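You operate a simulated robot arm through the tools that you are given. There is no shell and no other tool.

Carry out the task below with a simulated two-armed robot. There is one attempt and no reset: what you move stays moved.

## Task
Tighten the bench bolts to the card's torque: one, two, three.
Fine: torque as on the cover bolts card; set the blue driver's dial first, one run a bolt till its lamp shows green; driver back in its stand. Set down upright: blue driver.

It is judged by the outcome, as a careful person would: the job done as asked, and still so three seconds after it is handed in. It fails if anything else is knocked over, pushed out of place, dropped, spilled or broken. A push-on lid holds only when it is set on centred and level and pressed home; a screw cap is set on level and turned clockwise until tight.

## Robot
Two 7-joint arms with two-finger parallel grippers on one trunk, on a base that drives. Base frame: it is fixed to the floor where the robot stands at the start and does not move with it; the origin is under the middle of the robot, x ahead of it, y to its left, z up. Readings come in mm, degrees, newtons and seconds.
The left shoulder is at the start at [60, 189, 1203], the right one opposite. With the tool pointing down near the work surface each hand reaches from about 100 to 640 mm from the robot's upright axis, wherever it stands, measured 20 degrees to its own side. Places, roughly: bench bolt one [3300, 1700, 1100]; bench bolt three [3400, 1600, 1100]; bench bolt two [3400, 1700, 1100]; blue driver [3000, 2000, 1000]; cover bolts card [3100, 1900, 1000]; dial of the blue driver at the tool cabinet [3200, 1800, 1000]; stand of the blue driver at the tool cabinet [3000, 2100, 1000]. Payload 3.43 kg a hand.
The tool frame of a hand sits at the grasp point between the pads (the TCP): z along the fingers, y along the line on which they close. The tips reach 30 mm beyond it. The gripper opens to 94 mm. The fingers are 28 mm wide and 10 mm thick; the gripper's body (50 by 96 mm) begins 55 mm behind the TCP.
Orientation is that of the tool frame in the base frame, as a unit quaternion [x, y, z, w]. With the fingers straight down and closing along the base's y, the tool's x points along the base's -x, its y along +y and its z along -z.

## Interface
- The arms move only by the tool play_rows. It takes "left_deltas", "right_deltas" or both (then of equal length, played together; a hand with none holds still); each is a list of rows, each an object of numbers (a shift or turn left out is 0, a gripper value left out holds the last): "dx", "dy", "dz": the shift along the base's x, y, z in units of 300 mm (1.0 is 300 mm); "ax", "ay", "az": the turn, a rotation vector about the base's x, y, z in units of 45 degrees (1.0 is 45 degrees); "grip": the gripper command, from -1 (shut) to 1 (fully open), values between in proportion. In form: [{"dx": .., "dy": .., "dz": .., "ax": .., "ay": .., "az": .., "grip": ..}, ...]. A call has 1 to 20 rows; each row is the pose to reach, as a shift and turn from the pose commanded when the call began. A call with a number of a shift or a turn outside -1 to 1 is refused whole. A row lasts 0.2 s, in which the tool goes at most 50 mm and 8.6 degrees; a call with a longer step from one row to the next is refused whole, and so is a gripper value outside its range. A pose out of reach is approached as far as the arm can. The call stops where the force on the tool passes 50 N (or 10 N more than at its start, if that is more) or the arm is blocked; 0.2 s more then pass. Each finger travels about 153 mm/s and halts on what it meets, pressing with about 40 N; the grip force reading is that of the motor and also rises with nothing between the fingers. The clock runs only during rows and for 0.2 s after the last one: add rows that repeat a pose to give the fingers time. The reply holds the time, the measured pose of the TCP, the force on the tool along the base axes, the opening and the grip force, in the units named above and with some noise, with the torque about the TCP (base axes, N m) and any sound that the robot's microphone picked up.
- Cameras (640 x 400 px; columns grow to the right, rows downward): "scene" is now at [20.3, -4, 1756.4]; the picture's right is [-0.06, -1.00, 0.00], its down [-0.72, 0.04, -0.69] and it looks along [0.69, -0.04, -0.72] (base axes); focal length 272 px, centre (320, 200). "left" rides on the left gripper at [76, -14, -102] in its tool frame; the picture's right is [0.18, 0.98, 0.00], its down [-0.75, 0.14, -0.64] and it looks along [-0.63, 0.12, 0.77] (tool axes); focal length 243 px, centre (320, 200). "right" rides on the right gripper at [76, 14, -102] in its tool frame; the picture's right is [-0.18, 0.98, 0.00], its down [-0.75, -0.14, -0.64] and it looks along [-0.63, -0.12, 0.77] (tool axes); focal length 243 px, centre (320, 200). There is no depth. A picture from a camera that has moved, and an enlarged one, comes with that camera's place and axes in the base frame and with its lens.
- capture(camera): a new picture of that camera. No time passes.
- lift_body(by): slides the trunk up (or, below 0, down) by that many mm; the arms and the scene camera ride with it, the base frame stays. It gives what a move gives, with no picture.
- base_move(legs): drives the robot by 1 to 6 legs, each [ahead, left, turn to the left] in mm, mm and degrees, along the robot's own axes; the way and the turn of a leg run together, so that a leg with both is an arc; at most 1500 mm and 180 degrees a leg. The arms and the cameras ride along, it lands a little off, and it stops where it bumps. It gives what a move gives.
- head_to(pan, tilt): turns the head with the scene camera to pan (to the left, within 86 degrees either way) and tilt (down, from -29 to 69), counted from straight ahead of the robot. It gives what a move gives.
- zoom(camera, box): a new picture of the part [left, top, right, bottom] of that camera's present view, enlarged. No time passes.
- hand_in(): hands the job in; it is judged then, once.

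Nothing tells you exact positions but the pictures and the camera data. Unless the task says otherwise, let go and move clear before handing in.

The tools are called after "Request:" by a JSON object that holds its "name" and its "arguments". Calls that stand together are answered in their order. play_rows: Moves the arms, as the interface text tells. Its arguments: {"type":"object","properties":{"left_deltas":{"type":"array","items":{"type":"object","properties":{"dx":{"type":"number"},"dy":{"type":"number"},"dz":{"type":"number"},"ax":{"type":"number"},"ay":{"type":"number"},"az":{"type":"number"},"grip":{"type":"number"}}}},"right_deltas":{"type":"array","items":{"type":"object","properties":{"dx":{"type":"number"},"dy":{"type":"number"},"dz":{"type":"number"},"ax":{"type":"number"},"ay":{"type":"number"},"az":{"type":"number"},"grip":{"type":"number"}}}}},"required":[]} The other tools are called the same way: lift_body (by) slides the trunk up or down; base_move (legs) drives the base; head_to (pan, tilt) turns the head that bears the scene camera; capture (camera) takes a picture; zoom (camera, box) takes an enlarged picture of a part of a camera's view; hand_in () hands the job in.

At the start:

```text
time: 0.0
left_eef_pos: [389.2, 135.2, 1164.9]
left_orientation: [0.0, 1.0, 0.0, 0.0]
left_contact_force: [0.2, 0.3, 0.2]
left_wrist_torque: [0.01, -0.02, 0.01]
left_opening: 94.0
left_gripper_force: 0.1
right_eef_pos: [320.5, -138.2, 1142.1]
right_orientation: [0.0, 1.0, 0.001, 0.001]
right_contact_force: [0.2, -0.2, -0.5]
right_wrist_torque: [0.04, 0.01, -0.01]
right_opening: 94.0
right_gripper_force: 0.1
trunk travel left (down, up): [-875.0, 115.0]
robot x, y, heading: [-1.3, 1.8, -0.3]
head pan, tilt: [-3.3, 46.4]
```

scene: 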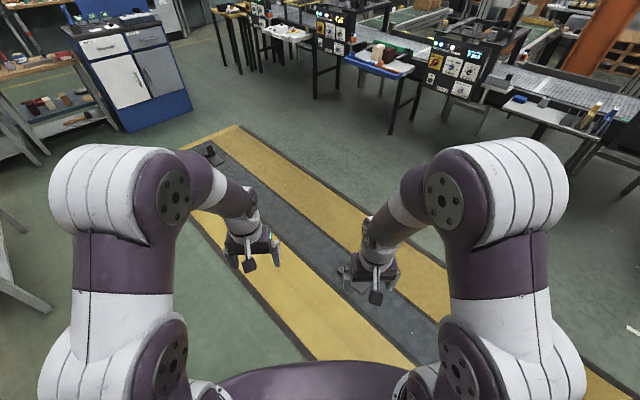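
right: 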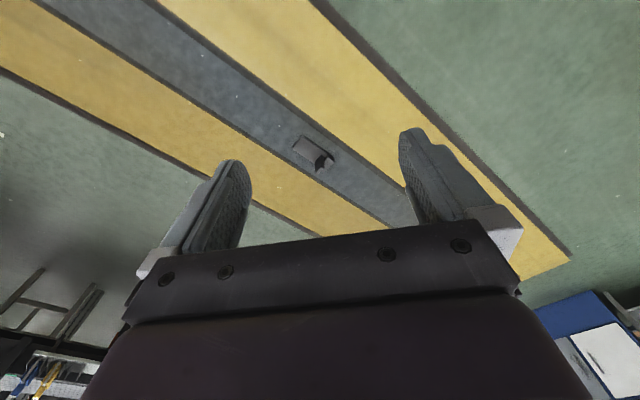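
left: 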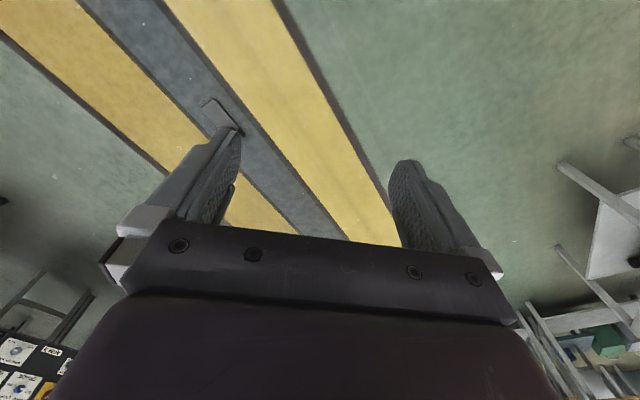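

I see a blue-and-white tool cabinet ahead to the left, which should hold the blue driver, card and bolts. I'll turn the head toward it for a better look.

Request:
{"name": "head_to", "arguments": {"pan": 32, "tilt": 15}}

```text
time: 1.0
left_eef_pos: [389.2, 134.8, 1165.1]
left_orientation: [-0.001, 1.0, 0.001, 0.0]
left_contact_force: [0.0, -0.4, 0.2]
left_wrist_torque: [0.01, 0.03, 0.0]
left_opening: 94.0
left_gripper_force: 0.1
right_eef_pos: [318.1, -138.8, 1141.6]
right_orientation: [0.001, 1.0, 0.0, 0.0]
right_contact_force: [0.8, -0.2, 0.7]
right_wrist_torque: [0.0, -0.02, -0.02]
right_opening: 94.2
right_gripper_force: 0.1
trunk travel left (down, up): [-875.0, 115.0]
robot x, y, heading: [2.1, 2.2, 0.0]
head pan, tilt: [32.0, 15.0]
```

Request:
{"name": "capture", "arguments": {"camera": "scene"}}

Request:
{"name": "zoom", "arguments": {"camera": "scene", "box": [220, 120, 420, 300]}}

```text
taken
camera scene: at [19.5, 50.0, 1805.2], right [0.53, -0.85, 0.0], down [-0.22, -0.14, -0.97], along [0.82, 0.51, -0.26], focal length 272 px, centre (320, 200)
```

scene: 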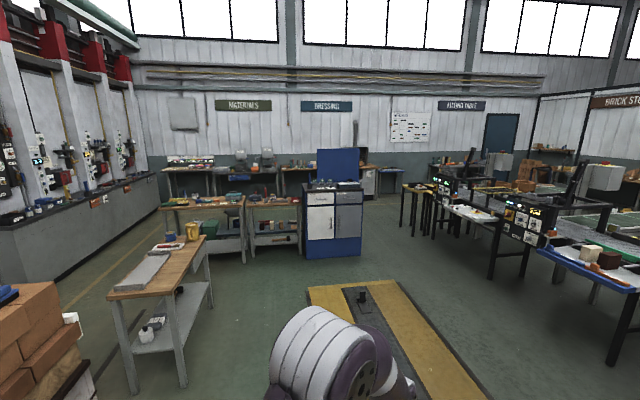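

```text
2.22 times, centred on (320, 210) of scene
camera zoom: at [19.5, 50.0, 1805.2], right [0.53, -0.85, 0.0], down [-0.22, -0.14, -0.97], along [0.82, 0.51, -0.26], focal length 603 px, centre (320, 178)
```

zoom: 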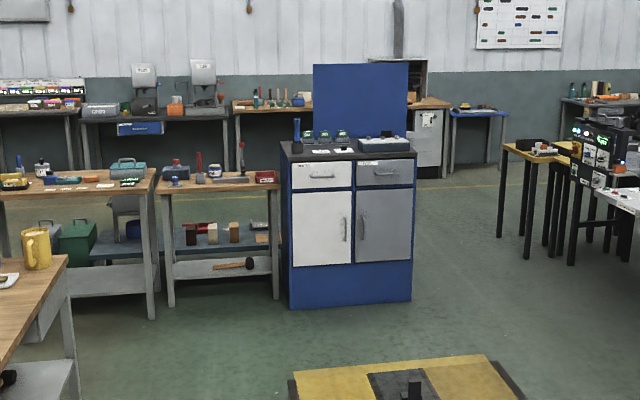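

The cabinet stands about 3.5 m away at heading ~40°, with a yellow/grey strip on the floor in between. I'll look at the strip and the cabinet top more closely before driving.

Request:
{"name": "zoom", "arguments": {"camera": "scene", "box": [290, 270, 490, 400]}}

Request:
{"name": "zoom", "arguments": {"camera": "scene", "box": [295, 150, 375, 200]}}

Request:
{"name": "zoom", "arguments": {"camera": "scene", "box": [80, 180, 320, 400]}}

```text
3.08 times, centred on (390, 335) of scene
camera zoom: at [19.5, 50.0, 1805.2], right [0.53, -0.85, 0.0], down [-0.22, -0.14, -0.97], along [0.82, 0.51, -0.26], focal length 835 px, centre (105, -215)
```

zoom: 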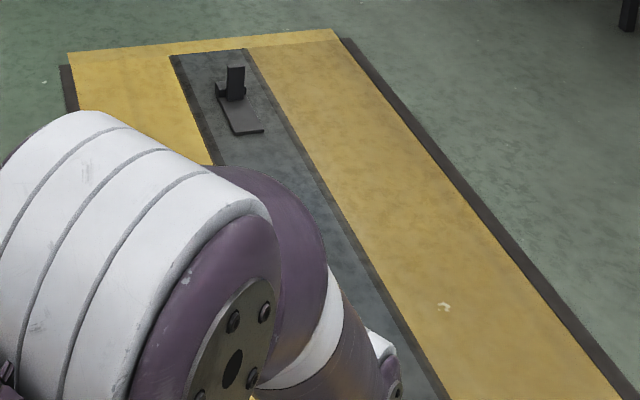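

```text
8.00 times, centred on (335, 175) of scene
camera zoom: at [19.5, 50.0, 1805.2], right [0.53, -0.85, 0.0], down [-0.22, -0.14, -0.97], along [0.82, 0.51, -0.26], focal length 2172 px, centre (200, 400)
```

zoom: 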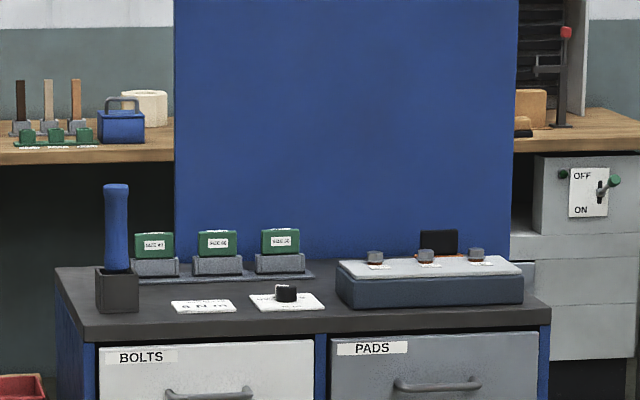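

```text
1.82 times, centred on (200, 290) of scene
camera zoom: at [19.5, 50.0, 1805.2], right [0.53, -0.85, 0.0], down [-0.22, -0.14, -0.97], along [0.82, 0.51, -0.26], focal length 494 px, centre (538, 36)
```

zoom: 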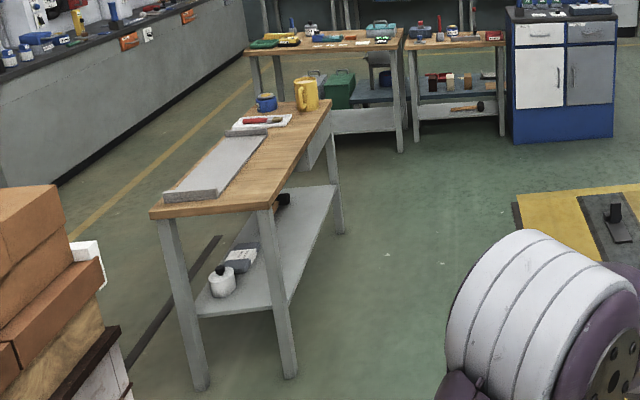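

The driver stands upright in a square stand at the cabinet's left front, with the card, dial plate and bolt block to its right. I'll turn 40° left and drive along the left side of the floor strip, staying clear of the small device on it.

Request:
{"name": "base_move", "arguments": {"legs": [[0, 0, 40], [1400, 0, 0], [1100, 0, 0]]}}

Request:
{"name": "head_to", "arguments": {"pan": -25, "tilt": 30}}

Request:
{"name": "capture", "arguments": {"camera": "scene"}}

```text
time: 15.1
left_eef_pos: [2100.9, 1992.8, 1164.0]
left_orientation: [-0.346, 0.938, 0.0, 0.0]
left_contact_force: [0.4, 0.0, 0.0]
left_wrist_torque: [-0.02, 0.01, 0.02]
left_opening: 93.9
left_gripper_force: 0.1
right_eef_pos: [2226.3, 1737.7, 1143.1]
right_orientation: [-0.346, 0.938, 0.0, 0.001]
right_contact_force: [-0.7, 1.0, -0.1]
right_wrist_torque: [0.0, -0.02, -0.01]
right_opening: 93.7
right_gripper_force: 0.1
trunk travel left (down, up): [-875.0, 115.0]
robot x, y, heading: [1891.0, 1636.1, 40.6]
head pan, tilt: [32.0, 15.0]
```

```text
time: 16.4
left_eef_pos: [2101.1, 1992.7, 1164.6]
left_orientation: [-0.346, 0.938, 0.0, 0.0]
left_contact_force: [-0.4, -0.1, 0.1]
left_wrist_torque: [0.01, -0.02, -0.02]
left_opening: 94.0
left_gripper_force: 0.1
right_eef_pos: [2226.6, 1737.9, 1142.7]
right_orientation: [-0.345, 0.938, 0.001, 0.0]
right_contact_force: [-0.5, 0.6, -0.2]
right_wrist_torque: [-0.04, 0.03, 0.01]
right_opening: 94.0
right_gripper_force: 0.0
trunk travel left (down, up): [-875.0, 115.0]
robot x, y, heading: [1892.1, 1636.0, 40.4]
head pan, tilt: [-25.0, 30.0]
```

```text
taken
camera scene: at [1933.7, 1622.5, 1781.1], right [0.27, -0.96, 0.0], down [-0.48, -0.13, -0.87], along [0.83, 0.23, -0.5], focal length 272 px, centre (320, 200)
```

scene: 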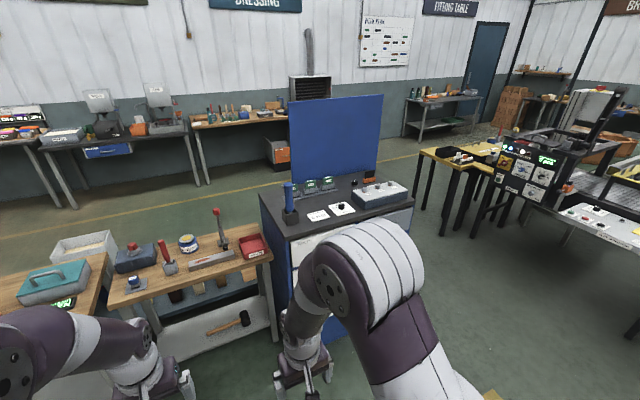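

The driver, card and dial sit along the cabinet's front-left, and the bolt block is on the right. I'll drive diagonally to stand squarely in front of it.

Request:
{"name": "base_move", "arguments": {"legs": [[460, -690, 0.6]]}}

Request:
{"name": "head_to", "arguments": {"pan": 0, "tilt": 50}}

Request:
{"name": "capture", "arguments": {"camera": "scene"}}

```text
time: 20.7
left_eef_pos: [2874.2, 1790.0, 1164.4]
left_orientation: [-0.362, 0.932, 0.0, -0.001]
left_contact_force: [-0.4, 0.2, -0.6]
left_wrist_torque: [0.01, 0.01, 0.04]
left_opening: 94.0
left_gripper_force: 0.1
right_eef_pos: [3007.2, 1539.1, 1143.4]
right_orientation: [-0.362, 0.932, 0.0, -0.001]
right_contact_force: [0.9, -1.1, 0.4]
right_wrist_torque: [-0.01, 0.02, -0.02]
right_opening: 93.9
right_gripper_force: 0.0
trunk travel left (down, up): [-875.0, 115.0]
robot x, y, heading: [2675.5, 1427.8, 42.5]
head pan, tilt: [-25.0, 30.0]
```

```text
time: 21.6
left_eef_pos: [2874.7, 1791.2, 1164.6]
left_orientation: [-0.362, 0.932, 0.0, 0.001]
left_contact_force: [-0.5, 0.7, 0.2]
left_wrist_torque: [-0.02, -0.03, 0.0]
left_opening: 94.3
left_gripper_force: 0.0
right_eef_pos: [3008.1, 1539.5, 1142.1]
right_orientation: [-0.362, 0.932, 0.0, -0.001]
right_contact_force: [-0.3, -0.4, 0.1]
right_wrist_torque: [-0.01, -0.02, -0.01]
right_opening: 93.7
right_gripper_force: 0.1
trunk travel left (down, up): [-875.0, 115.0]
robot x, y, heading: [2677.9, 1424.7, 42.5]
head pan, tilt: [0.0, 50.0]
```

```text
taken
camera scene: at [2690.7, 1438.9, 1751.6], right [0.67, -0.74, 0.0], down [-0.57, -0.52, -0.64], along [0.48, 0.43, -0.77], focal length 272 px, centre (320, 200)
```

scene: 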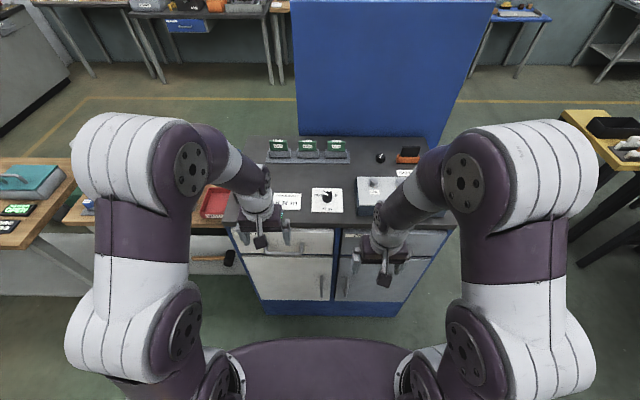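

The robot now stands in front of the cabinet, with the arms partly blocking the view. I'll zoom in on the card, dial and bolts.

Request:
{"name": "zoom", "arguments": {"camera": "scene", "box": [220, 130, 340, 220]}}

Request:
{"name": "zoom", "arguments": {"camera": "scene", "box": [330, 130, 450, 220]}}

Request:
{"name": "capture", "arguments": {"camera": "left"}}

Request:
{"name": "capture", "arguments": {"camera": "right"}}

```text
4.44 times, centred on (280, 175) of scene
camera zoom: at [2690.7, 1438.9, 1751.6], right [0.67, -0.74, 0.0], down [-0.57, -0.52, -0.64], along [0.48, 0.43, -0.77], focal length 1207 px, centre (498, 311)
```

zoom: 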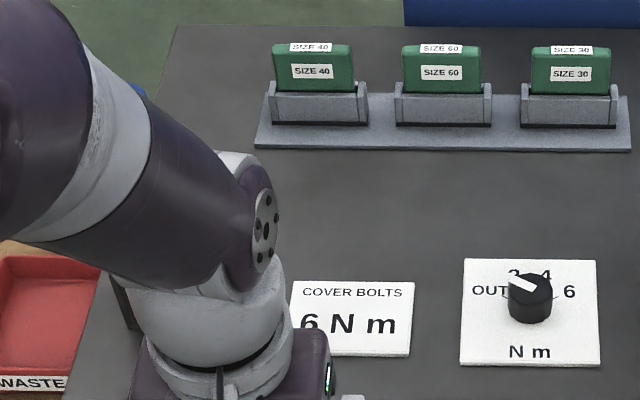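

```text
4.44 times, centred on (390, 175) of scene
camera zoom: at [2690.7, 1438.9, 1751.6], right [0.67, -0.74, 0.0], down [-0.57, -0.52, -0.64], along [0.48, 0.43, -0.77], focal length 1207 px, centre (9, 311)
```

zoom: 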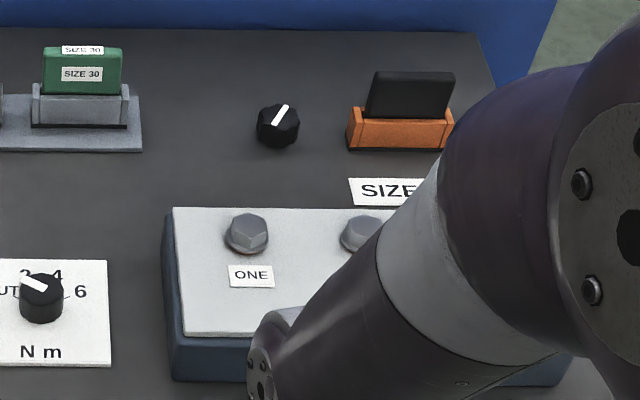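

```text
taken
camera left: at [2828.0, 1726.7, 1267.3], right [-0.8, 0.6, 0.0], down [0.46, 0.61, 0.64], along [0.39, 0.51, -0.77], focal length 243 px, centre (320, 200)
```

left: 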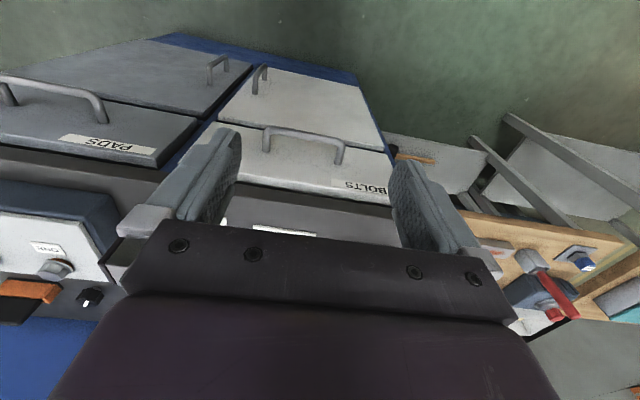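

```text
taken
camera right: at [2942.0, 1499.6, 1245.3], right [-0.53, 0.85, 0.0], down [0.65, 0.4, 0.64], along [0.55, 0.34, -0.77], focal length 243 px, centre (320, 200)
```

right: 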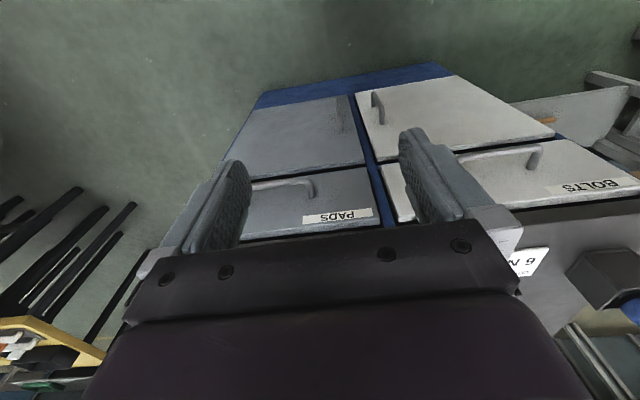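

The card reads 6 N m, and the dial plate with 2/4/6 next to the card is the blue driver's dial (about [3186, 1847]). I'll pull both hands back and outward for a clear view.

Request:
{"name": "play_rows", "arguments": {"left_deltas": [{"dx": -0.15, "dy": -0.02}, {"dx": -0.3, "dy": -0.045}, {"dx": -0.45, "dy": -0.07}, {"dx": -0.6, "dy": -0.09}], "right_deltas": [{"dx": 0.02, "dy": -0.15}, {"dx": 0.045, "dy": -0.3}, {"dx": 0.07, "dy": -0.45}, {"dx": 0.09, "dy": -0.6}]}}

Request:
{"name": "capture", "arguments": {"camera": "scene"}}

Request:
{"name": "zoom", "arguments": {"camera": "scene", "box": [215, 150, 345, 230]}}

Request:
{"name": "zoom", "arguments": {"camera": "scene", "box": [340, 140, 460, 220]}}

```text
time: 22.6
left_eef_pos: [2693.1, 1758.6, 1163.7]
left_orientation: [-0.361, 0.932, 0.001, 0.001]
left_contact_force: [0.3, -0.4, -0.6]
left_wrist_torque: [0.05, 0.0, 0.02]
left_opening: 93.9
left_gripper_force: 0.0
right_eef_pos: [3032.4, 1355.1, 1145.4]
right_orientation: [-0.363, 0.932, 0.0, 0.001]
right_contact_force: [0.2, -1.1, 0.6]
right_wrist_torque: [-0.01, 0.0, 0.0]
right_opening: 94.0
right_gripper_force: 0.0
trunk travel left (down, up): [-875.0, 115.0]
robot x, y, heading: [2681.2, 1427.6, 42.3]
head pan, tilt: [0.0, 50.0]
```

```text
taken
camera scene: at [2687.8, 1435.9, 1751.6], right [0.67, -0.74, 0.0], down [-0.56, -0.52, -0.64], along [0.48, 0.43, -0.76], focal length 272 px, centre (320, 200)
```

scene: 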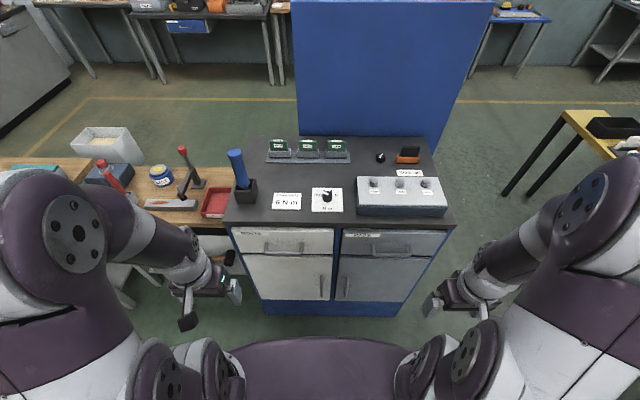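

```text
4.92 times, centred on (280, 190) of scene
camera zoom: at [2687.8, 1435.9, 1751.6], right [0.67, -0.74, 0.0], down [-0.56, -0.52, -0.64], along [0.48, 0.43, -0.76], focal length 1337 px, centre (517, 249)
```

zoom: 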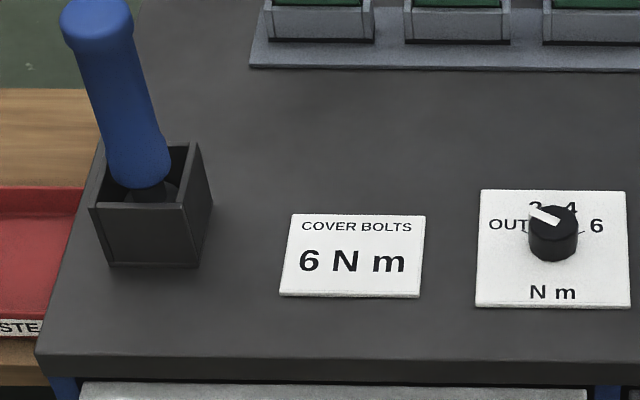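

```text
5.00 times, centred on (400, 180) of scene
camera zoom: at [2687.8, 1435.9, 1751.6], right [0.67, -0.74, 0.0], down [-0.56, -0.52, -0.64], along [0.48, 0.43, -0.76], focal length 1358 px, centre (-80, 300)
```

zoom: 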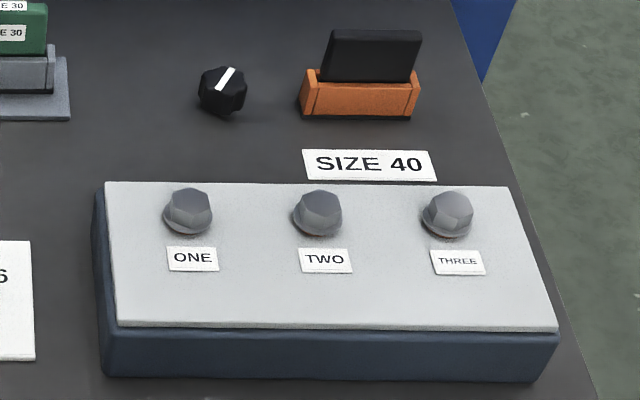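

The card (6 N m), dial (OUT/2/4/6, pointer apparently at OUT), driver in its stand, and bolts ONE, TWO, THREE are all visible. I'll move the left hand over the cabinet to see the dial up close with its camera.

Request:
{"name": "play_rows", "arguments": {"left_deltas": [{"dx": 0.16}, {"dx": 0.32}, {"dx": 0.48}, {"dx": 0.64}, {"dx": 0.8, "dy": -0.02}, {"dx": 0.96, "dy": -0.05}]}}

Request:
{"name": "play_rows", "arguments": {"left_deltas": [{"dx": 0.12}, {"dx": 0.24, "dy": 0.0}]}}

Request:
{"name": "capture", "arguments": {"camera": "left"}}

```text
time: 24.0
left_eef_pos: [2988.0, 1743.3, 1165.3]
left_orientation: [-0.361, 0.932, 0.001, 0.0]
left_contact_force: [0.2, 0.1, -0.3]
left_wrist_torque: [0.03, 0.01, 0.01]
left_opening: 93.9
left_gripper_force: 0.1
right_eef_pos: [3034.6, 1357.8, 1145.3]
right_orientation: [-0.362, 0.932, 0.001, -0.001]
right_contact_force: [1.1, 0.4, -0.6]
right_wrist_torque: [-0.03, 0.02, 0.03]
right_opening: 93.9
right_gripper_force: 0.0
trunk travel left (down, up): [-875.0, 115.0]
robot x, y, heading: [2678.5, 1428.4, 42.6]
head pan, tilt: [0.0, 50.0]
```

```text
time: 24.6
left_eef_pos: [3060.7, 1747.1, 1164.2]
left_orientation: [-0.361, 0.933, 0.001, -0.001]
left_contact_force: [-1.3, 0.4, 0.5]
left_wrist_torque: [0.02, 0.05, 0.03]
left_opening: 94.0
left_gripper_force: 0.2
right_eef_pos: [3036.2, 1358.2, 1144.7]
right_orientation: [-0.362, 0.932, 0.001, 0.0]
right_contact_force: [0.2, 0.6, 0.4]
right_wrist_torque: [-0.01, -0.01, 0.02]
right_opening: 93.9
right_gripper_force: 0.1
trunk travel left (down, up): [-875.0, 115.0]
robot x, y, heading: [2678.5, 1426.6, 42.3]
head pan, tilt: [0.0, 50.0]
```

```text
taken
camera left: at [3014.8, 1684.8, 1266.7], right [-0.8, 0.6, 0.0], down [0.46, 0.61, 0.64], along [0.38, 0.51, -0.77], focal length 243 px, centre (320, 200)
```

left: 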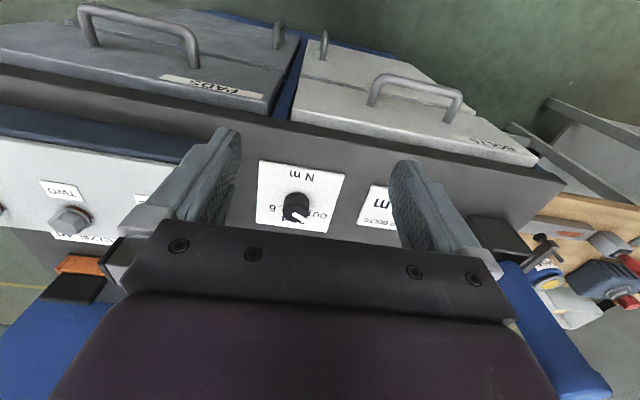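

The dial is visible between the fingers, but its far side is hidden by the gripper. I'll shift the hand forward to see all the marks.

Request:
{"name": "play_rows", "arguments": {"left_deltas": [{"dx": 0.11, "dy": 0.1}, {"dx": 0.16, "dy": 0.15}]}}

Request:
{"name": "zoom", "arguments": {"camera": "left", "box": [230, 100, 390, 230]}}

Request:
{"name": "capture", "arguments": {"camera": "left"}}

```text
time: 25.2
left_eef_pos: [3073.2, 1774.3, 1151.2]
left_orientation: [-0.361, 0.932, 0.0, -0.001]
left_contact_force: [-0.3, -0.1, 0.2]
left_wrist_torque: [0.01, 0.02, 0.01]
left_opening: 94.0
left_gripper_force: 0.0
left hand out of reach, approached as far as the arm can: row 1, 2
right_eef_pos: [3035.1, 1359.1, 1145.7]
right_orientation: [-0.362, 0.932, 0.0, -0.001]
right_contact_force: [0.1, 0.6, -0.3]
right_wrist_torque: [-0.02, -0.01, -0.04]
right_opening: 94.2
right_gripper_force: 0.0
trunk travel left (down, up): [-875.0, 115.0]
robot x, y, heading: [2681.2, 1425.8, 42.2]
head pan, tilt: [0.0, 50.0]
```

```text
3.08 times, centred on (310, 165) of left
camera zoom: at [3026.1, 1711.9, 1255.3], right [-0.8, 0.6, 0.0], down [0.46, 0.61, 0.64], along [0.39, 0.51, -0.77], focal length 746 px, centre (351, 308)
```

zoom: 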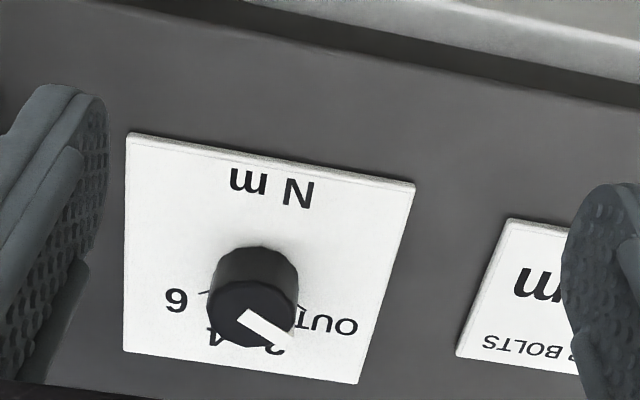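

```text
taken
camera left: at [3026.1, 1711.9, 1255.3], right [-0.8, 0.6, 0.0], down [0.46, 0.61, 0.64], along [0.39, 0.51, -0.77], focal length 243 px, centre (320, 200)
```

left: 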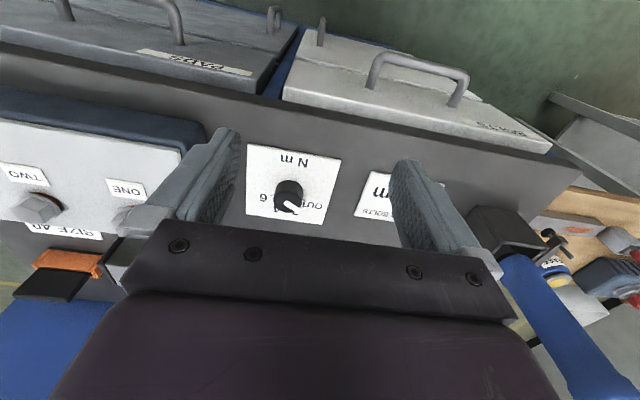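

The left arm is near its reach limit here. I'll pull the hand back, raise the trunk and drive about 150 mm closer.

Request:
{"name": "play_rows", "arguments": {"left_deltas": [{"dx": -0.12, "dy": -0.11}, {"dx": -0.24, "dy": -0.22}, {"dx": -0.36, "dy": -0.33}]}}

Request:
{"name": "lift_body", "arguments": {"by": 100}}

Request:
{"name": "base_move", "arguments": {"legs": [[150, 20, 0]]}}

Request:
{"name": "capture", "arguments": {"camera": "scene"}}

Request:
{"name": "capture", "arguments": {"camera": "left"}}

```text
time: 26.0
left_eef_pos: [2963.8, 1672.2, 1144.8]
left_orientation: [-0.361, 0.932, -0.001, 0.001]
left_contact_force: [0.6, -0.5, 0.2]
left_wrist_torque: [0.01, -0.02, -0.02]
left_opening: 94.3
left_gripper_force: 0.0
right_eef_pos: [3033.8, 1356.7, 1145.5]
right_orientation: [-0.362, 0.932, 0.001, 0.001]
right_contact_force: [-0.8, -0.5, 0.6]
right_wrist_torque: [0.0, 0.01, -0.02]
right_opening: 94.1
right_gripper_force: 0.0
trunk travel left (down, up): [-875.0, 115.0]
robot x, y, heading: [2678.3, 1426.2, 42.2]
head pan, tilt: [0.0, 50.0]
```

```text
time: 27.3
left_eef_pos: [2965.0, 1673.6, 1245.8]
left_orientation: [-0.362, 0.932, 0.001, 0.0]
left_contact_force: [-0.1, -0.3, -0.1]
left_wrist_torque: [0.01, -0.03, -0.02]
left_opening: 94.0
left_gripper_force: 0.1
right_eef_pos: [3033.8, 1358.9, 1246.1]
right_orientation: [-0.362, 0.932, 0.0, 0.0]
right_contact_force: [0.0, 0.1, -0.1]
right_wrist_torque: [0.04, 0.02, 0.0]
right_opening: 93.8
right_gripper_force: 0.1
trunk travel left (down, up): [-975.0, 15.0]
robot x, y, heading: [2678.6, 1422.8, 42.5]
head pan, tilt: [0.0, 50.0]
```

```text
time: 28.7
left_eef_pos: [3059.8, 1787.6, 1245.4]
left_orientation: [-0.362, 0.932, 0.001, 0.002]
left_contact_force: [0.2, 0.0, 0.0]
left_wrist_torque: [0.0, 0.03, 0.0]
left_opening: 94.1
left_gripper_force: 0.0
right_eef_pos: [3129.3, 1473.3, 1245.2]
right_orientation: [-0.363, 0.932, 0.0, 0.001]
right_contact_force: [0.1, -0.1, -0.1]
right_wrist_torque: [0.02, 0.02, 0.01]
right_opening: 93.6
right_gripper_force: 0.0
trunk travel left (down, up): [-975.0, 15.0]
robot x, y, heading: [2774.3, 1543.4, 42.6]
head pan, tilt: [0.0, 50.0]
```

```text
taken
camera scene: at [2784.9, 1552.4, 1851.6], right [0.68, -0.74, 0.0], down [-0.56, -0.52, -0.64], along [0.48, 0.44, -0.76], focal length 272 px, centre (320, 200)
```

scene: 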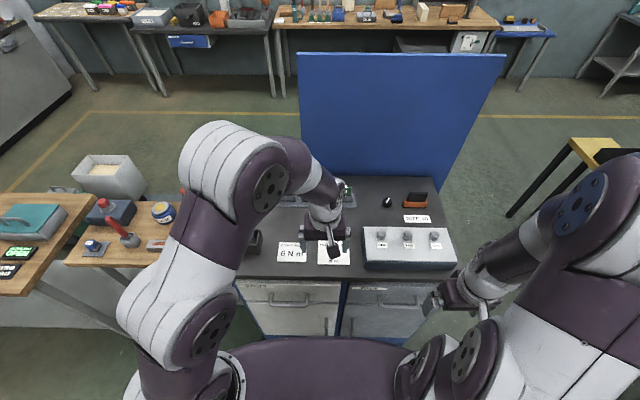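

```text
taken
camera left: at [3013.0, 1724.9, 1348.8], right [-0.8, 0.6, 0.0], down [0.46, 0.61, 0.64], along [0.39, 0.51, -0.77], focal length 243 px, centre (320, 200)
```

left: 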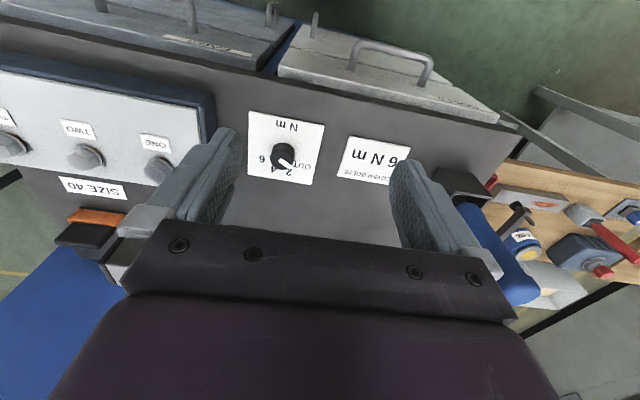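

The dial now shows clearly between the fingers. I'll zoom in on it, the bolts and the driver to fix their positions.

Request:
{"name": "zoom", "arguments": {"camera": "left", "box": [230, 100, 350, 200]}}

Request:
{"name": "zoom", "arguments": {"camera": "left", "box": [0, 90, 200, 220]}}

Request:
{"name": "zoom", "arguments": {"camera": "left", "box": [390, 140, 560, 310]}}

```text
4.00 times, centred on (290, 150) of left
camera zoom: at [3013.0, 1724.9, 1348.8], right [-0.8, 0.6, 0.0], down [0.46, 0.61, 0.64], along [0.39, 0.51, -0.77], focal length 970 px, centre (440, 400)
```

zoom: 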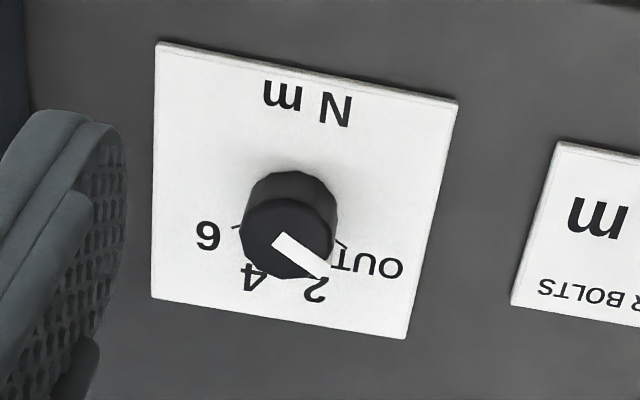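

```text
3.08 times, centred on (100, 155) of left
camera zoom: at [3013.0, 1724.9, 1348.8], right [-0.8, 0.6, 0.0], down [0.46, 0.61, 0.64], along [0.39, 0.51, -0.77], focal length 746 px, centre (997, 338)
```

zoom: 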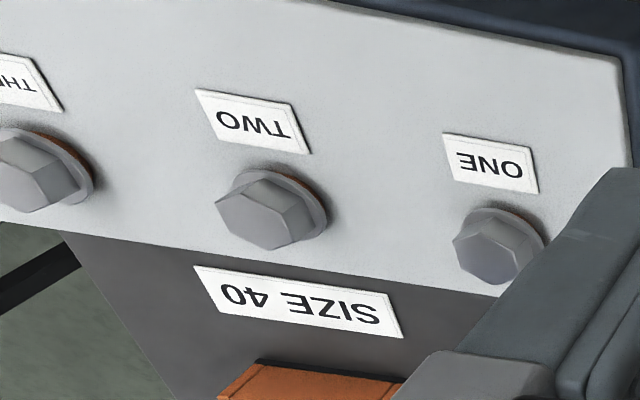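

```text
2.35 times, centred on (475, 225) of left
camera zoom: at [3013.0, 1724.9, 1348.8], right [-0.8, 0.6, 0.0], down [0.46, 0.61, 0.64], along [0.39, 0.51, -0.77], focal length 571 px, centre (-45, 141)
```

zoom: 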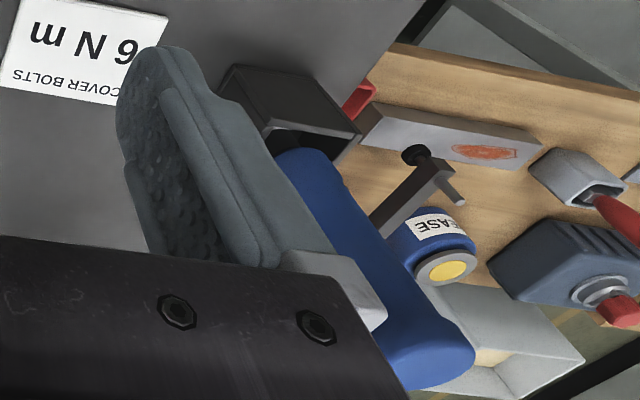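

The dial's pointer is at OUT (60° left of straight ahead) and the 6 mark is 60° to the right, so the knob must turn 120° clockwise. I put the knob at about [3172, 1841] with its top near z 1027; next I'll place the left hand above it, pre-rotated +60°.

Request:
{"name": "play_rows", "arguments": {"left_deltas": [{"dx": 0.062, "dy": 0.03, "az": 0.16, "grip": 0.45}, {"dx": 0.124, "dy": 0.06, "az": 0.32}, {"dx": 0.186, "dy": 0.09, "az": 0.48}, {"dx": 0.248, "dy": 0.12, "az": 0.64}, {"dx": 0.31, "dy": 0.15, "az": 0.8}, {"dx": 0.374, "dy": 0.178, "az": 0.96}, {"dx": 0.374, "dy": 0.178, "az": 1.0}]}}

Request:
{"name": "play_rows", "arguments": {"left_deltas": [{"dz": -0.13, "az": 0.17}, {"dz": -0.26, "az": 0.333}, {"dz": -0.4, "az": 0.333}]}}

Request:
{"name": "capture", "arguments": {"camera": "left"}}

Request:
{"name": "capture", "arguments": {"camera": "scene"}}

```text
time: 30.3
left_eef_pos: [3173.0, 1843.8, 1245.7]
left_orientation: [-0.691, 0.723, 0.0, 0.0]
left_contact_force: [-0.2, -0.2, -0.1]
left_wrist_torque: [-0.02, -0.01, 0.02]
left_opening: 67.8
left_gripper_force: 0.1
right_eef_pos: [3132.2, 1476.3, 1244.7]
right_orientation: [-0.362, 0.932, 0.0, 0.0]
right_contact_force: [-0.1, -0.5, -0.5]
right_wrist_torque: [-0.01, -0.01, 0.03]
right_opening: 94.3
right_gripper_force: 0.1
trunk travel left (down, up): [-975.0, 15.0]
robot x, y, heading: [2773.5, 1543.0, 42.5]
head pan, tilt: [0.0, 50.0]
```

```text
time: 31.1
left_eef_pos: [3170.1, 1845.8, 1125.9]
left_orientation: [0.78, -0.626, -0.001, 0.0]
left_contact_force: [-0.4, -0.5, -0.3]
left_wrist_torque: [0.01, -0.01, 0.01]
left_opening: 68.2
left_gripper_force: 0.1
right_eef_pos: [3130.9, 1475.4, 1244.7]
right_orientation: [-0.362, 0.932, -0.001, 0.0]
right_contact_force: [0.1, -0.7, -0.6]
right_wrist_torque: [0.01, 0.0, 0.02]
right_opening: 93.9
right_gripper_force: 0.1
trunk travel left (down, up): [-975.0, 15.0]
robot x, y, heading: [2773.3, 1546.2, 42.5]
head pan, tilt: [0.0, 50.0]
```

```text
taken
camera left: at [3201.6, 1772.8, 1229.3], right [-0.92, -0.39, 0.0], down [-0.3, 0.7, 0.64], along [-0.25, 0.59, -0.77], focal length 243 px, centre (320, 200)
```

left: 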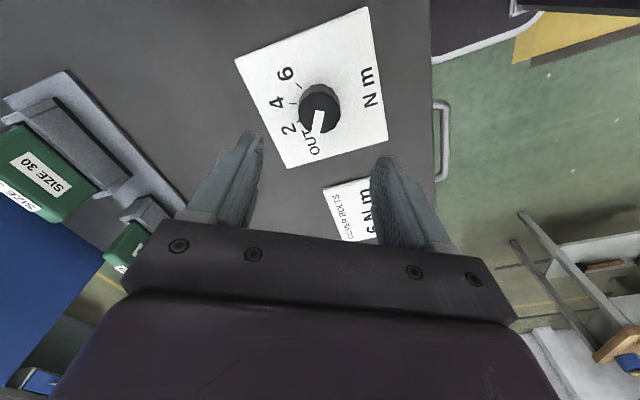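

```text
taken
camera scene: at [2787.7, 1555.5, 1851.6], right [0.68, -0.74, 0.0], down [-0.57, -0.52, -0.64], along [0.47, 0.43, -0.77], focal length 272 px, centre (320, 200)
```

scene: 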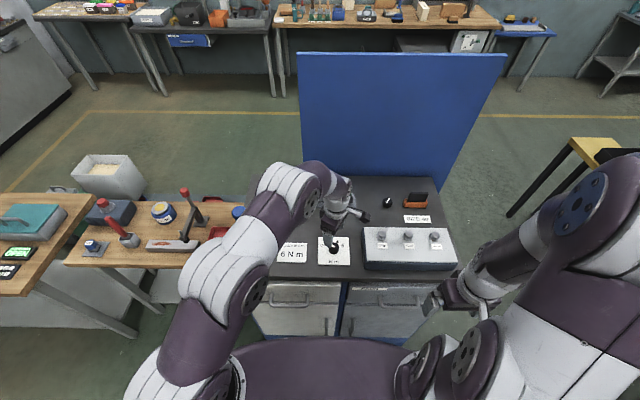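

The hand is above the knob, rotated as planned. I'll zoom in to verify the knob's centre relative to the hand before lowering.

Request:
{"name": "zoom", "arguments": {"camera": "left", "box": [230, 0, 400, 170]}}

```text
2.35 times, centred on (315, 85) of left
camera zoom: at [3201.6, 1772.8, 1229.3], right [-0.92, -0.39, 0.0], down [-0.3, 0.7, 0.64], along [-0.25, 0.59, -0.77], focal length 571 px, centre (332, 471)
```

zoom: 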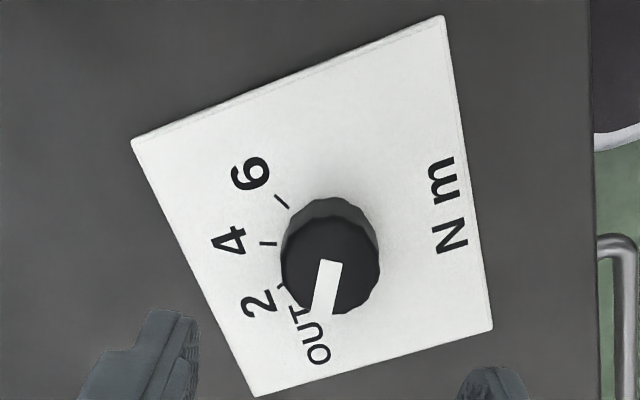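

The knob's centre matches my estimate, [3172.5, 1841], so the hand only needs a small correction. I'll lower it and close on the knob.

Request:
{"name": "play_rows", "arguments": {"left_deltas": [{"dx": 0.007, "dy": -0.014, "dz": -0.1}, {"dx": 0.007, "dy": -0.014, "dz": -0.2}, {"dx": 0.007, "dy": -0.014, "dz": -0.28}, {"dx": 0.007, "dy": -0.014, "dz": -0.28}]}}

Request:
{"name": "capture", "arguments": {"camera": "left"}}

```text
time: 32.1
left_eef_pos: [3175.0, 1840.1, 1042.4]
left_orientation: [0.779, -0.627, -0.001, 0.0]
left_contact_force: [-0.8, -0.8, 0.6]
left_wrist_torque: [0.0, 0.0, -0.01]
left_opening: 68.2
left_gripper_force: 0.0
right_eef_pos: [3131.4, 1475.2, 1245.4]
right_orientation: [-0.363, 0.932, 0.0, 0.0]
right_contact_force: [0.5, 0.3, 0.1]
right_wrist_torque: [0.0, 0.01, 0.0]
right_opening: 93.8
right_gripper_force: 0.1
trunk travel left (down, up): [-975.0, 15.0]
robot x, y, heading: [2775.8, 1543.2, 42.6]
head pan, tilt: [0.0, 50.0]
```

```text
taken
camera left: at [3205.0, 1767.2, 1144.4], right [-0.92, -0.39, 0.0], down [-0.3, 0.71, 0.64], along [-0.25, 0.59, -0.77], focal length 243 px, centre (320, 200)
```

left: 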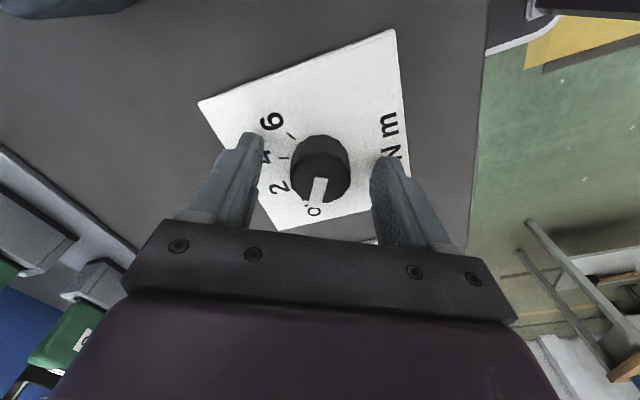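

The knob sits between the fingers, so I'll close on it.

Request:
{"name": "play_rows", "arguments": {"left_deltas": [{"grip": 0.0}, {"grip": -0.5}, {"grip": -0.5}, {"grip": -0.5}]}}

```text
time: 33.1
left_eef_pos: [3172.9, 1838.3, 1040.7]
left_orientation: [0.779, -0.627, 0.0, 0.0]
left_contact_force: [-3.9, -1.7, -5.4]
left_wrist_torque: [0.17, -0.51, 0.02]
left_opening: 35.6
left_gripper_force: 44.7
right_eef_pos: [3131.4, 1475.6, 1245.7]
right_orientation: [-0.362, 0.932, -0.001, 0.0]
right_contact_force: [-0.1, -0.5, -0.1]
right_wrist_torque: [-0.01, 0.02, -0.02]
right_opening: 93.8
right_gripper_force: 0.0
trunk travel left (down, up): [-975.0, 15.0]
robot x, y, heading: [2774.6, 1544.9, 42.5]
head pan, tilt: [0.0, 50.0]
```

The fingers hold the knob at 35.6 mm. I'll turn it clockwise by 40° first and check.

Request:
{"name": "play_rows", "arguments": {"left_deltas": [{"az": -0.12}, {"az": -0.24}, {"az": -0.36}, {"az": -0.48}, {"az": -0.6}, {"az": -0.72}, {"az": -0.84}]}}

Request:
{"name": "zoom", "arguments": {"camera": "left", "box": [200, 60, 440, 240]}}

```text
time: 34.7
left_eef_pos: [3171.9, 1839.7, 1041.6]
left_orientation: [-0.534, 0.846, -0.001, 0.0]
left_contact_force: [-19.4, 0.5, -0.3]
left_wrist_torque: [-0.03, 1.06, 0.02]
left_opening: 35.6
left_gripper_force: 44.9
right_eef_pos: [3126.3, 1476.3, 1247.2]
right_orientation: [-0.363, 0.932, -0.001, 0.001]
right_contact_force: [-0.4, 0.6, -0.1]
right_wrist_torque: [0.01, -0.03, -0.05]
right_opening: 94.2
right_gripper_force: 0.1
trunk travel left (down, up): [-975.0, 15.0]
robot x, y, heading: [2775.6, 1547.6, 42.8]
head pan, tilt: [0.0, 50.0]
```

```text
2.22 times, centred on (320, 150) of left
camera zoom: at [3152.2, 1763.9, 1144.4], right [-0.97, 0.26, 0.0], down [0.2, 0.74, 0.64], along [0.16, 0.62, -0.77], focal length 539 px, centre (320, 311)
```

zoom: 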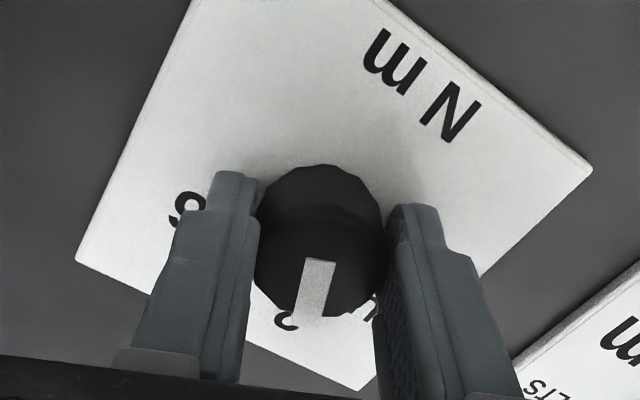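

The knob follows and the pointer is now near 2. I'll keep turning clockwise in two more stages, easing off the sideways force.

Request:
{"name": "play_rows", "arguments": {"left_deltas": [{"dx": -0.005, "az": -0.13}, {"dx": -0.007, "az": -0.26}, {"dx": -0.007, "az": -0.39}, {"dx": -0.007, "az": -0.52}, {"dx": -0.007, "az": -0.65}, {"dx": -0.007, "az": -0.78}, {"dx": -0.007, "az": -0.91}]}}

Request:
{"name": "zoom", "arguments": {"camera": "left", "box": [200, 60, 440, 240]}}

```text
time: 36.3
left_eef_pos: [3169.6, 1842.0, 1040.9]
left_orientation: [-0.204, 0.979, -0.001, 0.001]
left_contact_force: [-19.2, 11.3, -3.3]
left_wrist_torque: [1.07, 0.45, 0.02]
left_opening: 35.6
left_gripper_force: 44.8
right_eef_pos: [3129.3, 1478.9, 1247.5]
right_orientation: [-0.363, 0.932, -0.002, 0.001]
right_contact_force: [0.2, 0.0, 0.1]
right_wrist_torque: [0.01, 0.02, 0.02]
right_opening: 94.0
right_gripper_force: 0.0
trunk travel left (down, up): [-975.0, 15.0]
robot x, y, heading: [2775.3, 1540.3, 42.2]
head pan, tilt: [0.0, 50.0]
```

```text
2.22 times, centred on (320, 150) of left
camera zoom: at [3106.3, 1796.8, 1144.3], right [-0.56, 0.83, 0.0], down [0.63, 0.43, 0.64], along [0.53, 0.36, -0.77], focal length 539 px, centre (320, 311)
```

zoom: 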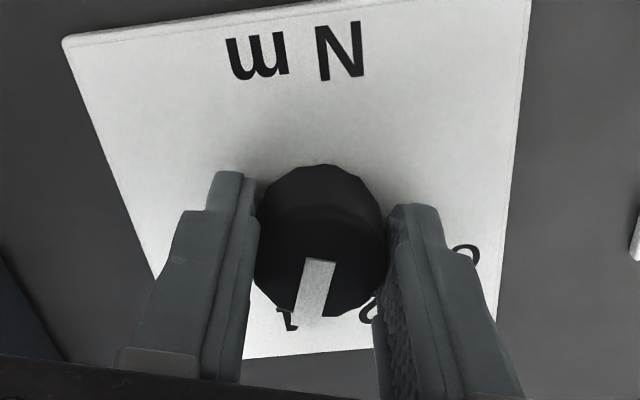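

About 79° has been turned so far, leaving roughly 41°. I'll continue to the 6 mark.

Request:
{"name": "play_rows", "arguments": {"left_deltas": [{"dx": -0.003, "dy": 0.003, "az": -0.13}, {"dx": -0.006, "dy": 0.005, "az": -0.26}, {"dx": -0.006, "dy": 0.005, "az": -0.39}, {"dx": -0.006, "dy": 0.005, "az": -0.52}, {"dx": -0.006, "dy": 0.005, "az": -0.65}, {"dx": -0.006, "dy": 0.005, "az": -0.78}, {"dx": -0.006, "dy": 0.005, "az": -0.91}]}}

Request:
{"name": "zoom", "arguments": {"camera": "left", "box": [200, 60, 440, 240]}}

```text
time: 37.9
left_eef_pos: [3170.9, 1844.1, 1041.1]
left_orientation: [0.151, 0.988, -0.001, 0.001]
left_contact_force: [-10.8, 8.2, -6.8]
left_wrist_torque: [0.95, 1.14, -0.01]
left_opening: 35.6
left_gripper_force: 44.9
right_eef_pos: [3130.5, 1476.7, 1245.8]
right_orientation: [-0.362, 0.932, -0.001, 0.0]
right_contact_force: [-0.7, 0.1, -0.1]
right_wrist_torque: [-0.01, 0.02, -0.01]
right_opening: 93.8
right_gripper_force: 0.0
trunk travel left (down, up): [-975.0, 15.0]
robot x, y, heading: [2777.3, 1543.9, 42.7]
head pan, tilt: [0.0, 50.0]
```

```text
2.22 times, centred on (320, 150) of left
camera zoom: at [3093.4, 1851.4, 1144.3], right [0.12, 0.99, 0.0], down [0.76, -0.09, 0.64], along [0.64, -0.08, -0.77], focal length 539 px, centre (320, 311)
```

zoom: 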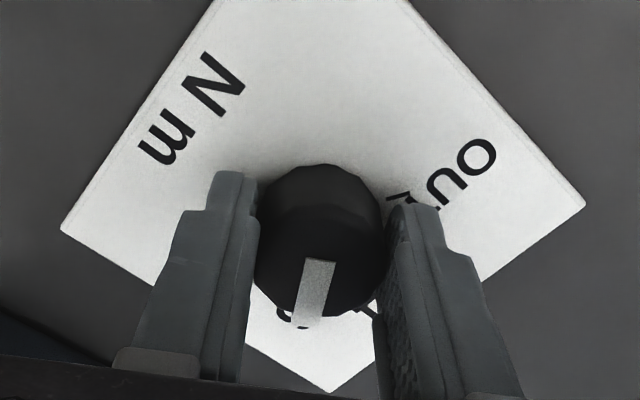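

The total turn is about 120°. I'll release the knob, rise straight up and check the pointer.

Request:
{"name": "play_rows", "arguments": {"left_deltas": [{"grip": 0.2}, {"grip": 0.45}, {"grip": 0.45}, {"dz": 0.12}, {"dz": 0.24}, {"dz": 0.36}]}}

Request:
{"name": "zoom", "arguments": {"camera": "left", "box": [220, 0, 420, 180]}}

```text
time: 39.3
left_eef_pos: [3174.4, 1841.6, 1148.9]
left_orientation: [0.15, 0.989, 0.0, 0.0]
left_contact_force: [0.1, 0.5, -0.1]
left_wrist_torque: [0.0, -0.01, -0.02]
left_opening: 68.1
left_gripper_force: 0.0
right_eef_pos: [3132.2, 1476.6, 1245.8]
right_orientation: [-0.363, 0.932, 0.0, 0.0]
right_contact_force: [0.0, -0.2, 0.5]
right_wrist_torque: [0.02, 0.01, 0.02]
right_opening: 93.9
right_gripper_force: 0.1
trunk travel left (down, up): [-975.0, 15.0]
robot x, y, heading: [2772.2, 1541.4, 42.3]
head pan, tilt: [0.0, 50.0]
```

```text
2.22 times, centred on (320, 90) of left
camera zoom: at [3097.0, 1848.7, 1251.7], right [0.12, 0.99, 0.0], down [0.76, -0.09, 0.64], along [0.64, -0.07, -0.77], focal length 539 px, centre (320, 444)
```

zoom: 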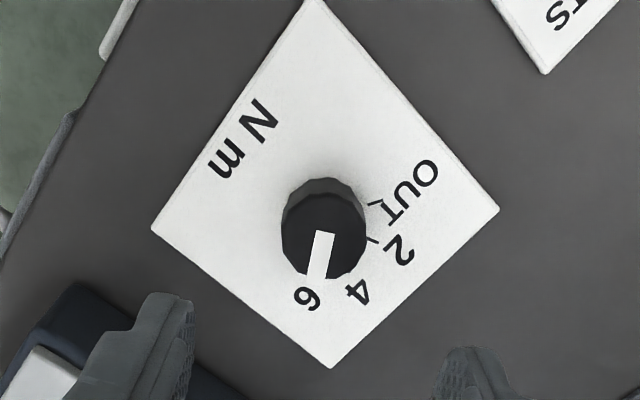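

The pointer now lines up with 6. Next I'll rotate the left hand back, retract it and look at the driver in its stand.

Request:
{"name": "play_rows", "arguments": {"left_deltas": [{"az": 0.15, "dx": -0.1, "dy": -0.1, "dz": 0.05}, {"az": 0.3, "dx": -0.2, "dy": -0.2, "dz": 0.1}, {"az": 0.45, "dx": -0.3, "dy": -0.3, "dz": 0.15}, {"az": 0.6, "dx": -0.4, "dy": -0.4, "dz": 0.2}, {"az": 0.75, "dx": -0.45, "dy": -0.42, "dz": 0.25, "grip": 1}, {"az": 0.9, "dx": -0.5, "dy": -0.42, "dz": 0.3}, {"az": 1.0, "dx": -0.5, "dy": -0.42, "dz": 0.3}]}}

Request:
{"name": "head_to", "arguments": {"pan": 20, "tilt": 50}}

Request:
{"name": "capture", "arguments": {"camera": "scene"}}

Request:
{"name": "capture", "arguments": {"camera": "left"}}

```text
time: 40.9
left_eef_pos: [3020.5, 1715.6, 1239.7]
left_orientation: [-0.241, 0.97, 0.0, -0.001]
left_contact_force: [-0.1, 0.0, 0.2]
left_wrist_torque: [0.02, 0.03, -0.01]
left_opening: 94.5
left_gripper_force: 0.0
right_eef_pos: [3130.9, 1475.4, 1245.5]
right_orientation: [-0.362, 0.932, -0.001, 0.0]
right_contact_force: [0.7, 0.2, 0.0]
right_wrist_torque: [0.0, 0.0, 0.01]
right_opening: 93.7
right_gripper_force: 0.1
trunk travel left (down, up): [-975.0, 15.0]
robot x, y, heading: [2772.9, 1544.3, 42.6]
head pan, tilt: [0.0, 50.0]
```

```text
time: 41.7
left_eef_pos: [3020.4, 1716.8, 1239.7]
left_orientation: [-0.24, 0.971, 0.0, -0.001]
left_contact_force: [-0.6, -0.1, -0.1]
left_wrist_torque: [-0.01, -0.01, 0.02]
left_opening: 94.1
left_gripper_force: 0.1
right_eef_pos: [3131.8, 1475.3, 1246.2]
right_orientation: [-0.362, 0.932, 0.0, 0.0]
right_contact_force: [-0.1, 0.8, 0.8]
right_wrist_torque: [0.0, 0.03, 0.0]
right_opening: 93.9
right_gripper_force: 0.1
trunk travel left (down, up): [-975.0, 15.0]
robot x, y, heading: [2776.9, 1544.6, 42.5]
head pan, tilt: [20.0, 50.0]
```

```text
taken
camera scene: at [2766.5, 1571.6, 1851.5], right [0.89, -0.46, 0.0], down [-0.35, -0.68, -0.64], along [0.3, 0.57, -0.77], focal length 272 px, centre (320, 200)
```

scene: 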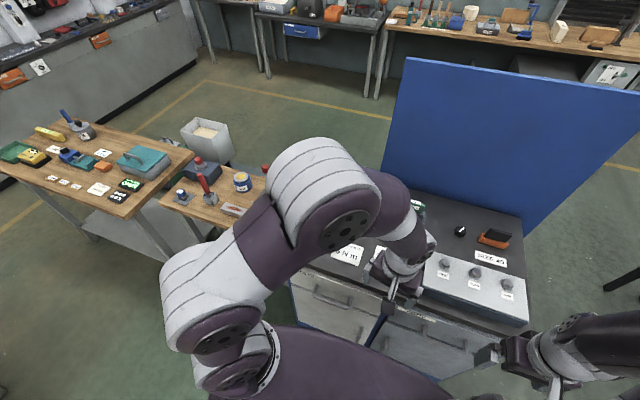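

```text
taken
camera left: at [2959.6, 1667.3, 1343.5], right [-0.62, 0.78, 0.0], down [0.6, 0.48, 0.64], along [0.5, 0.4, -0.77], focal length 243 px, centre (320, 200)
```

left: 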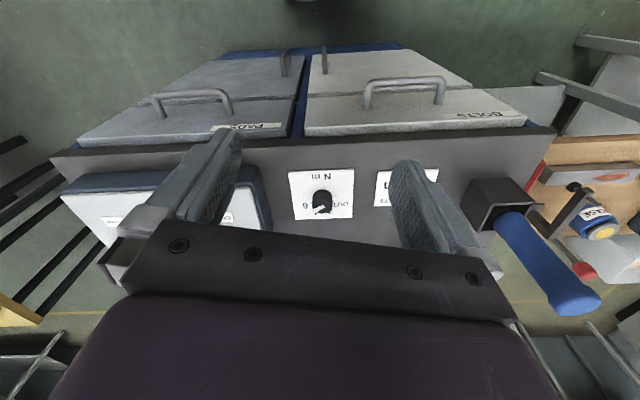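

The arm blocks the head camera's view of the driver, but the left hand camera sees it at its right edge. I'll zoom there.

Request:
{"name": "zoom", "arguments": {"camera": "left", "box": [450, 160, 620, 330]}}

```text
2.35 times, centred on (535, 245) of left
camera zoom: at [2959.6, 1667.3, 1343.5], right [-0.62, 0.78, 0.0], down [0.6, 0.48, 0.64], along [0.5, 0.4, -0.77], focal length 571 px, centre (-186, 94)
```

zoom: 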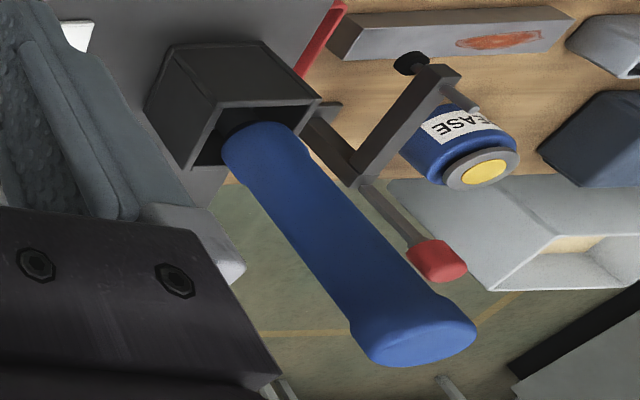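

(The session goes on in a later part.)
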